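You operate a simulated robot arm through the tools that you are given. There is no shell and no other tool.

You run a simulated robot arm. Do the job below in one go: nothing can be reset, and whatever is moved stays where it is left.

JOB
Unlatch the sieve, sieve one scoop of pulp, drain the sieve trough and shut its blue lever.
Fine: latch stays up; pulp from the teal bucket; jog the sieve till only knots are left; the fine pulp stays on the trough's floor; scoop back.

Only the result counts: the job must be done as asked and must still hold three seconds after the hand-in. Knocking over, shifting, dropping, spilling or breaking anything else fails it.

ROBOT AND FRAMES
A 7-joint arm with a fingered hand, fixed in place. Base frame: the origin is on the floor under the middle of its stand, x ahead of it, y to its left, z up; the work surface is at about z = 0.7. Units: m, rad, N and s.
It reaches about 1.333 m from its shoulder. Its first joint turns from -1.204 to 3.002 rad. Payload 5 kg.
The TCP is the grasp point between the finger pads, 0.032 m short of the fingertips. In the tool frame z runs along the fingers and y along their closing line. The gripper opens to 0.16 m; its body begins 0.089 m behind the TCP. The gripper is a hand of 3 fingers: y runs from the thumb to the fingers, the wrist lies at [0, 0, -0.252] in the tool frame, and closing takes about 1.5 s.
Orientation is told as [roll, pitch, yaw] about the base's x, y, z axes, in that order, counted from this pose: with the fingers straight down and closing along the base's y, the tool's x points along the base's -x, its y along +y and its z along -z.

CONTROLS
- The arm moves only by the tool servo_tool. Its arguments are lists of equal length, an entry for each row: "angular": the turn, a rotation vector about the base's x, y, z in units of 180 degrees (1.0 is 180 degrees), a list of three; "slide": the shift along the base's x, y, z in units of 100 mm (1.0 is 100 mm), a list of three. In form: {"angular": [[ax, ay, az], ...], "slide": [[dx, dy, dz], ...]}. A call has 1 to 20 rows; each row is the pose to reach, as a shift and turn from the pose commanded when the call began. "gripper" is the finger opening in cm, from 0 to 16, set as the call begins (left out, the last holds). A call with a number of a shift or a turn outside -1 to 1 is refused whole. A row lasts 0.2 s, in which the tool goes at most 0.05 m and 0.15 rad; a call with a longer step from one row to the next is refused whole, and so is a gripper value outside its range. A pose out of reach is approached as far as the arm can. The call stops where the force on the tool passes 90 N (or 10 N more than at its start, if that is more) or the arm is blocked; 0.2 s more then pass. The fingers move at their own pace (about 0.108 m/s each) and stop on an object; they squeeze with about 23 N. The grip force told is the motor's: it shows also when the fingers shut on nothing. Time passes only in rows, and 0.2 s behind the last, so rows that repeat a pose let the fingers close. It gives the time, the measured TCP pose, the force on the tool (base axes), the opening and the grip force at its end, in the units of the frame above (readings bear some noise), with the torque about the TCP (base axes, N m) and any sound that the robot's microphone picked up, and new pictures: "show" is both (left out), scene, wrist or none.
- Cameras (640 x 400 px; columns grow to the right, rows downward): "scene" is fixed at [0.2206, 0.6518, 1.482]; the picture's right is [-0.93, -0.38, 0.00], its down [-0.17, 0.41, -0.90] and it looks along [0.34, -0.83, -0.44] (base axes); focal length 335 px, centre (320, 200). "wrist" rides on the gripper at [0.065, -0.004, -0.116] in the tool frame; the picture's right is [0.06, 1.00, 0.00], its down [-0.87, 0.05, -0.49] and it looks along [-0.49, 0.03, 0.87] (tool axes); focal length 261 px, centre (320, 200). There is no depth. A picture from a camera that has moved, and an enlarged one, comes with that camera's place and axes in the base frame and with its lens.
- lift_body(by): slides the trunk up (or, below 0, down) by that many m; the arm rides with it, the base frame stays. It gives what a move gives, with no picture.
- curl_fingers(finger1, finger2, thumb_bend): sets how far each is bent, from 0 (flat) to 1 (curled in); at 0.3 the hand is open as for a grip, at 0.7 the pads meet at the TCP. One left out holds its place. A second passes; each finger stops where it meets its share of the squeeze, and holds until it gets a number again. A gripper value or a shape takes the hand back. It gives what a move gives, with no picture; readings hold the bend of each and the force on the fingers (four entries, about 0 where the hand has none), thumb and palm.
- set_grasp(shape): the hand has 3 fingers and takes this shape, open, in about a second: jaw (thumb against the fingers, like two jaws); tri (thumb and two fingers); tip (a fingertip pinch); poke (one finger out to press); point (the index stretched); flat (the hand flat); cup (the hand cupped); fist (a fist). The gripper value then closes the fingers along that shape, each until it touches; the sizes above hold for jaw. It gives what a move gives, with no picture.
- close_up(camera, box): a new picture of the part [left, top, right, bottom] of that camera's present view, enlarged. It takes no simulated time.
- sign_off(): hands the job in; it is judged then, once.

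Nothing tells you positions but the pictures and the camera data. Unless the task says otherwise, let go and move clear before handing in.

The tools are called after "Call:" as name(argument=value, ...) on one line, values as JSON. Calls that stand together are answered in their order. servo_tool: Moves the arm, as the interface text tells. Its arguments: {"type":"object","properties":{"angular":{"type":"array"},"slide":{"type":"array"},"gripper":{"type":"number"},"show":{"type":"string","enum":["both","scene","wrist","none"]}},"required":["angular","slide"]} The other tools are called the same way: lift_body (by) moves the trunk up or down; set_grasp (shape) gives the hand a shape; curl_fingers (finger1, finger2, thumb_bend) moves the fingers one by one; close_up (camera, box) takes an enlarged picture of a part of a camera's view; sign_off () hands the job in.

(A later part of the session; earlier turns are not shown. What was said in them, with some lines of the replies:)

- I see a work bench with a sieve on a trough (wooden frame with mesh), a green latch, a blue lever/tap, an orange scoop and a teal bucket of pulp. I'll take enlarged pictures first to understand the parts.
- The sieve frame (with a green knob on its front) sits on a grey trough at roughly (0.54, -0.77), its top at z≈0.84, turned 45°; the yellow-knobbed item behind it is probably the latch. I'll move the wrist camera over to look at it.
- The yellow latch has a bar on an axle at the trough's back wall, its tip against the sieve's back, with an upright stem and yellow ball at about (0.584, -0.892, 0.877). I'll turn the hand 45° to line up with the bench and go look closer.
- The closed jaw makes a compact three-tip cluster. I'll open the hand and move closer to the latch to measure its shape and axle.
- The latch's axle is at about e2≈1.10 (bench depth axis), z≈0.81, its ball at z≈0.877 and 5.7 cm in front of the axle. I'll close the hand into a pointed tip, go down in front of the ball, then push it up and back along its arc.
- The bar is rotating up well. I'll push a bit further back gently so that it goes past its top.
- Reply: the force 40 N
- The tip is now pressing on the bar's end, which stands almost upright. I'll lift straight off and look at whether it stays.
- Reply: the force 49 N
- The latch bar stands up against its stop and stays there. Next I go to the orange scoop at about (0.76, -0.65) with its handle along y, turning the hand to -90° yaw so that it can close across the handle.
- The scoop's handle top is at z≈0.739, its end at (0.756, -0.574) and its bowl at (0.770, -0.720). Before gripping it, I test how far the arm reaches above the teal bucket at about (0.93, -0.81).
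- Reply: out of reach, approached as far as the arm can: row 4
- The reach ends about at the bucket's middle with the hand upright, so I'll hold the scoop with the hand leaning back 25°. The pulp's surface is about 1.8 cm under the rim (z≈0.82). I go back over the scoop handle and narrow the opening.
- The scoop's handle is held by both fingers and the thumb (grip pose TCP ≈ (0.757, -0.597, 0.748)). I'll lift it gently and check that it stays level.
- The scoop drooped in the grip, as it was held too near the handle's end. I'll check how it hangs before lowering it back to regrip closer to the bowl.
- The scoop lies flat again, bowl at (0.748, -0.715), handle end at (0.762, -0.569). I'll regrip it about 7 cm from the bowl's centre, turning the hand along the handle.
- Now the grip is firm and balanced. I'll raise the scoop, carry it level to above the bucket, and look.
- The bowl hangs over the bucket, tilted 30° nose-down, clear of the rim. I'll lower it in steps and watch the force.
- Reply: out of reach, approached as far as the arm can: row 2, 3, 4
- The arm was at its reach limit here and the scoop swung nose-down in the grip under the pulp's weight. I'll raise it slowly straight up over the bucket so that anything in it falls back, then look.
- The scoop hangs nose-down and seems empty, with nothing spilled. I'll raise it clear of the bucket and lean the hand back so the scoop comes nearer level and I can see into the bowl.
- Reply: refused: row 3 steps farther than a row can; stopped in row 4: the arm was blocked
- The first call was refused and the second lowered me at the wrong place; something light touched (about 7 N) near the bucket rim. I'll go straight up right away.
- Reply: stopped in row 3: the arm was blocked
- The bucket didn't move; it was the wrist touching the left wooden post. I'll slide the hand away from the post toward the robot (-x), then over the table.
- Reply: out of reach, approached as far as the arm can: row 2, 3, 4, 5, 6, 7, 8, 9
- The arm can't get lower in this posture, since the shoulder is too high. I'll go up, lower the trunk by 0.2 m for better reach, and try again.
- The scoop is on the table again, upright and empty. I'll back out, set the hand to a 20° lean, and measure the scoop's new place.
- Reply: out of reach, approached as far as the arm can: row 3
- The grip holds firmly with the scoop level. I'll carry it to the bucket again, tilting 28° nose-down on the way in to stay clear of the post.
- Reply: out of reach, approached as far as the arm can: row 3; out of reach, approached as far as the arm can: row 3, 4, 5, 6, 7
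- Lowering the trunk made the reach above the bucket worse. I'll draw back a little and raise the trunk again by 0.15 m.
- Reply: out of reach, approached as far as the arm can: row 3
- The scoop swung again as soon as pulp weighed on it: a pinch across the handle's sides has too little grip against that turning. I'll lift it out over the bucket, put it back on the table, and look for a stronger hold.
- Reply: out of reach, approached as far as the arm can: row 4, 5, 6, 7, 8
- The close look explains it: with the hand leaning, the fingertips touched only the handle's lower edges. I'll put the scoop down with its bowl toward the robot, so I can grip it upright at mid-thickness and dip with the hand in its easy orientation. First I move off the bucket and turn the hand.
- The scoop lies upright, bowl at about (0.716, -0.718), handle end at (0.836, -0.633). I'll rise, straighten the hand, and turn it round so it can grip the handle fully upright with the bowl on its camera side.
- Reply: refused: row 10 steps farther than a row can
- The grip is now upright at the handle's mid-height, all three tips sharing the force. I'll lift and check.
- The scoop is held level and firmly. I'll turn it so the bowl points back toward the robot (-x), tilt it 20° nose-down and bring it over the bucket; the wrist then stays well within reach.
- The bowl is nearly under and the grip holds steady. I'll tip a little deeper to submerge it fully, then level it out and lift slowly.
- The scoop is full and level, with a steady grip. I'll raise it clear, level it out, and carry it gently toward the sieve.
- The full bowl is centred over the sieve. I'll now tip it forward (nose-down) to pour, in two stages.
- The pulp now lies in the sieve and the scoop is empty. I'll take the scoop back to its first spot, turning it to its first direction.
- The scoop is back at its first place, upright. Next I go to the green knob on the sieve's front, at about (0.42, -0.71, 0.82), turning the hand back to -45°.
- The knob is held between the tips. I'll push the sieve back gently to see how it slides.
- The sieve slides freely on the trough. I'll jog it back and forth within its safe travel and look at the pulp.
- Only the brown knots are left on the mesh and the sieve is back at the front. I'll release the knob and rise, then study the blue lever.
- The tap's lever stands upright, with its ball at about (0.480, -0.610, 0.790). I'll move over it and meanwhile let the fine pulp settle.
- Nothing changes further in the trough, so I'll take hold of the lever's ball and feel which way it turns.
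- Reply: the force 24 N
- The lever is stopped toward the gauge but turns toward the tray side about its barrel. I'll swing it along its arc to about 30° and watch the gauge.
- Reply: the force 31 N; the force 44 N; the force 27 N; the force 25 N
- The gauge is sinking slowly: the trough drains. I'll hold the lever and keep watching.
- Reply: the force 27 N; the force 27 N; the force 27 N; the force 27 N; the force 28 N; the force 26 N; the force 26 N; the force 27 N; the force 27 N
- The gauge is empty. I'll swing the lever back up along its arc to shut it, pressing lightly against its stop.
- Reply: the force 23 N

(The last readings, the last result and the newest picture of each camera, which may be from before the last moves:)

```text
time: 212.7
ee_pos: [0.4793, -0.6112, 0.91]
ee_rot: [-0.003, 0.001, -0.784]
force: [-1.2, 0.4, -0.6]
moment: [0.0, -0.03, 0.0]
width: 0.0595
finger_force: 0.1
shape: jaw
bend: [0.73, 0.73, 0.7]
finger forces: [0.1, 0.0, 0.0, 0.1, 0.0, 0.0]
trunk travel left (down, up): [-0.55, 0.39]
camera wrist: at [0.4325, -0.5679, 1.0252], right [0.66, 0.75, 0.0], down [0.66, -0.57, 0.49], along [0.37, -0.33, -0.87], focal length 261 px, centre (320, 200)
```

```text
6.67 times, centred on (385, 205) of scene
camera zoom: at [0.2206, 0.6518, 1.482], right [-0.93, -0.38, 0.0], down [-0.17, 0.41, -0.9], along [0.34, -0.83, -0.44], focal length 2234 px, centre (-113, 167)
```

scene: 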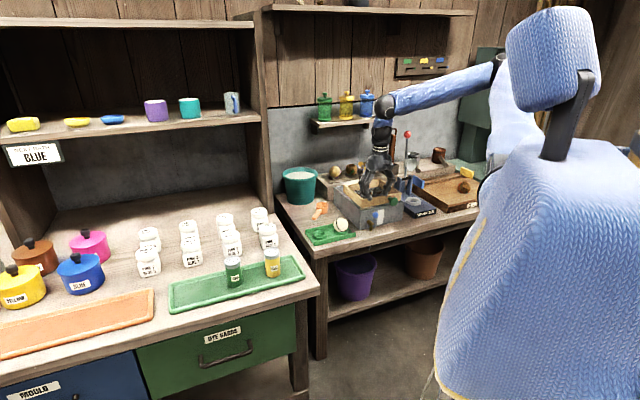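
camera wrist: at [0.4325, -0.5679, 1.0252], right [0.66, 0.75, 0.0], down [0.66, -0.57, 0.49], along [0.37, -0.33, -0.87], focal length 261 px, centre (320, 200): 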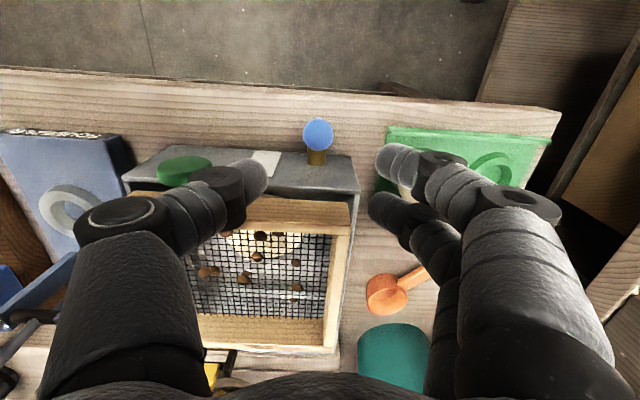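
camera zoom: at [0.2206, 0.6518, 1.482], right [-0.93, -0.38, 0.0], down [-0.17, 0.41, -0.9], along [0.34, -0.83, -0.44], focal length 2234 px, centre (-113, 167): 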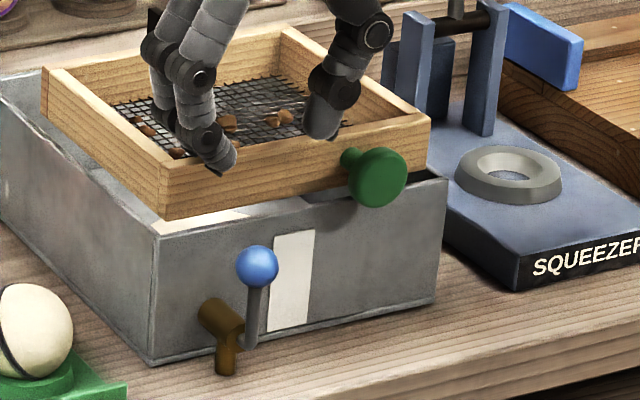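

The lever is shut against its stop and the trough is empty. I'll move the hand up and clear, and check everything.

Call:
servo_tool(angular=[[0, 0, 0], [0, 0, 0], [0, 0, 0], [0, 0, 0]], slide=[[0, 0, 0.3], [0, 0, 0.6], [-0.2, 0.2, 0.9], [-0.4, 0.4, 1.0]], show="none")

Call:
servo_tool(angular=[[0, 0, 0], [0, 0, 0], [0, 0, 0], [0, 0, 0]], slide=[[-0.2, 0.2, 0.3], [-0.4, 0.4, 0.5], [-0.6, 0.6, 0.5], [-0.8, 0.8, 0.5]], show="both")

Call:
close_up(camera="scene", box=[270, 130, 490, 268])

Call:
close_up(camera="scene", box=[335, 160, 425, 230])

Call:
close_up(camera="wrist", box=[150, 150, 450, 380])

```text
time: 213.7
ee_pos: [0.4403, -0.5722, 1.0093]
ee_rot: [-0.004, 0.001, -0.783]
force: [0.0, 0.0, -0.4]
moment: [-0.01, 0.01, -0.01]
width: 0.0596
finger_force: 0.0
shape: jaw
bend: [0.73, 0.73, 0.7]
finger forces: [0.1, 0.0, 0.0, 0.0, 0.0, 0.1]
trunk travel left (down, up): [-0.55, 0.39]
```

```text
time: 214.7
ee_pos: [0.3594, -0.4913, 1.0592]
ee_rot: [-0.004, 0.0, -0.783]
force: [0.2, 0.5, 0.3]
moment: [-0.05, 0.02, -0.03]
width: 0.0594
finger_force: 0.1
shape: jaw
bend: [0.73, 0.73, 0.7]
finger forces: [0.0, 0.0, 0.1, 0.0, 0.0, 0.0]
trunk travel left (down, up): [-0.55, 0.39]
camera wrist: at [0.3123, -0.4473, 1.1752], right [0.66, 0.75, 0.0], down [0.66, -0.57, 0.49], along [0.37, -0.33, -0.87], focal length 261 px, centre (320, 200)
```

scene: 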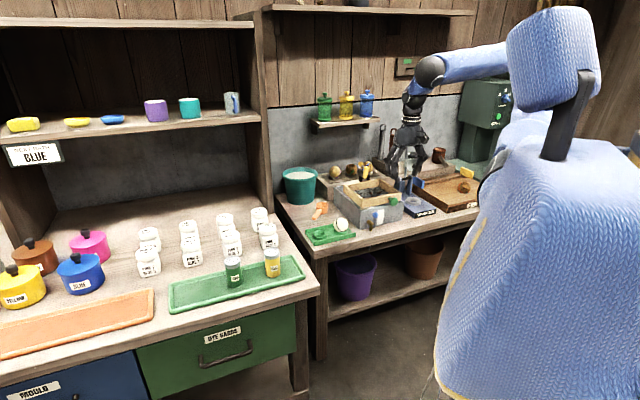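
wrist: 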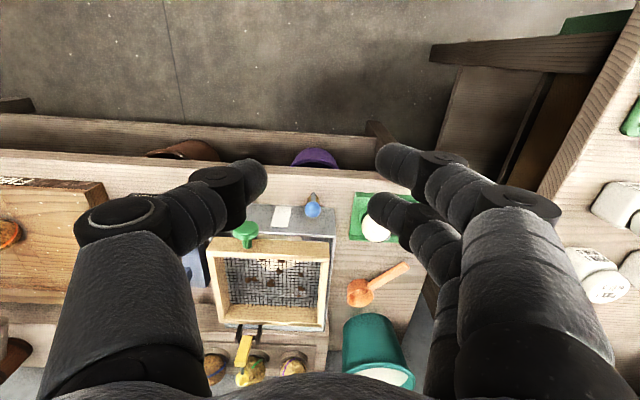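

```text
2.90 times, centred on (380, 199) of scene
camera zoom: at [0.2206, 0.6518, 1.482], right [-0.93, -0.38, 0.0], down [-0.17, 0.41, -0.9], along [0.34, -0.83, -0.44], focal length 972 px, centre (146, 203)
```

zoom: 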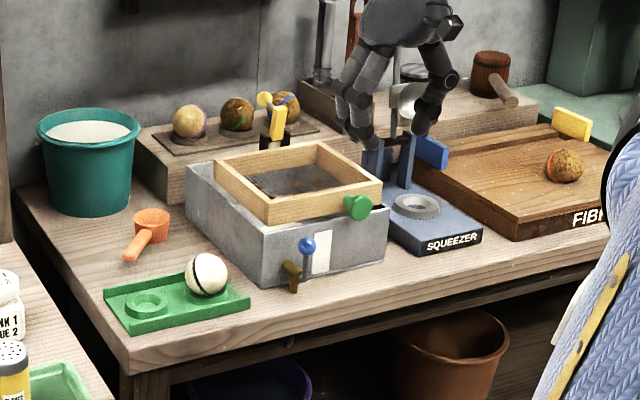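

```text
5.71 times, centred on (380, 195) of scene
camera zoom: at [0.2206, 0.6518, 1.482], right [-0.93, -0.38, 0.0], down [-0.17, 0.41, -0.9], along [0.34, -0.83, -0.44], focal length 1915 px, centre (-23, 229)
```

zoom: 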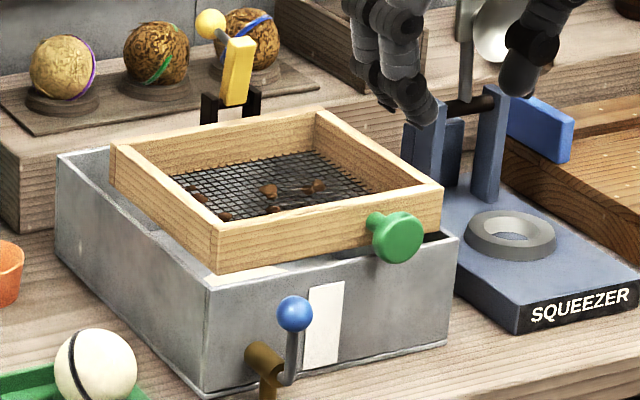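

```text
1.74 times, centred on (300, 265) of wrist
camera zoom: at [0.3123, -0.4473, 1.1752], right [0.66, 0.75, 0.0], down [0.66, -0.57, 0.49], along [0.37, -0.33, -0.87], focal length 453 px, centre (355, 87)
```

zoom: 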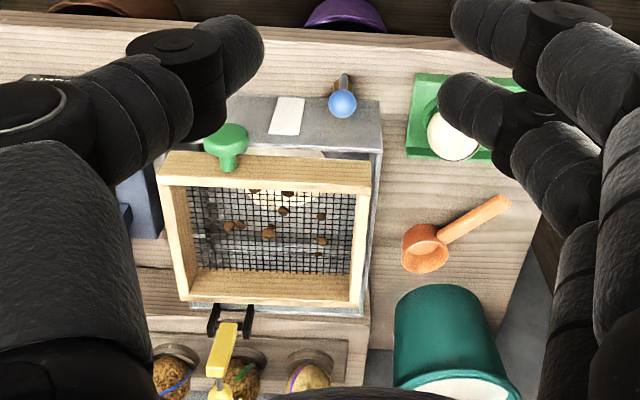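

Everything checks out:
- The latch bar stands up and only knots lie on the mesh.
- The gauge is empty and the blue lever is upright against its stop.
- The scoop is back at its first spot, nothing else has moved, and the hand is clear.

I'm handing in the job.

Call:
sign_off()

```text
The job is handed in.
```

I did the whole job and handed it in. I checked each step only by camera and force readings, and I don't have the judge's result.

- **Latch:** the yellow latch bar is up against its stop and stayed there.
- **Pulp:** I poured one full scoop from the teal bucket into the sieve and spilled none. It took three tries: twice the scoop swung nose-down in my grip over the bucket.
- **Sieving:** I jogged the sieve by its green knob until only brown knots were left on the mesh, then returned it to the front.
- **Draining:** I waited about 20 s after the last jog, then opened the blue lever and held it until the gauge read empty. I then shut the lever against its stop.
- **Fine pulp:** white pulp is visible on the trough's floor after draining. The water looked milky when I opened the lever, so I can't rule out that some pulp went out with it.
- **Scoop:** it is back within a few millimetres of where it started, in the same direction.

Along the way the wrist brushed the left wooden post once, lightly (about 7 N). In the last pictures everything else stood where it began, and the hand was clear of the bench. I left the trunk 0.05 m lower than at the start.
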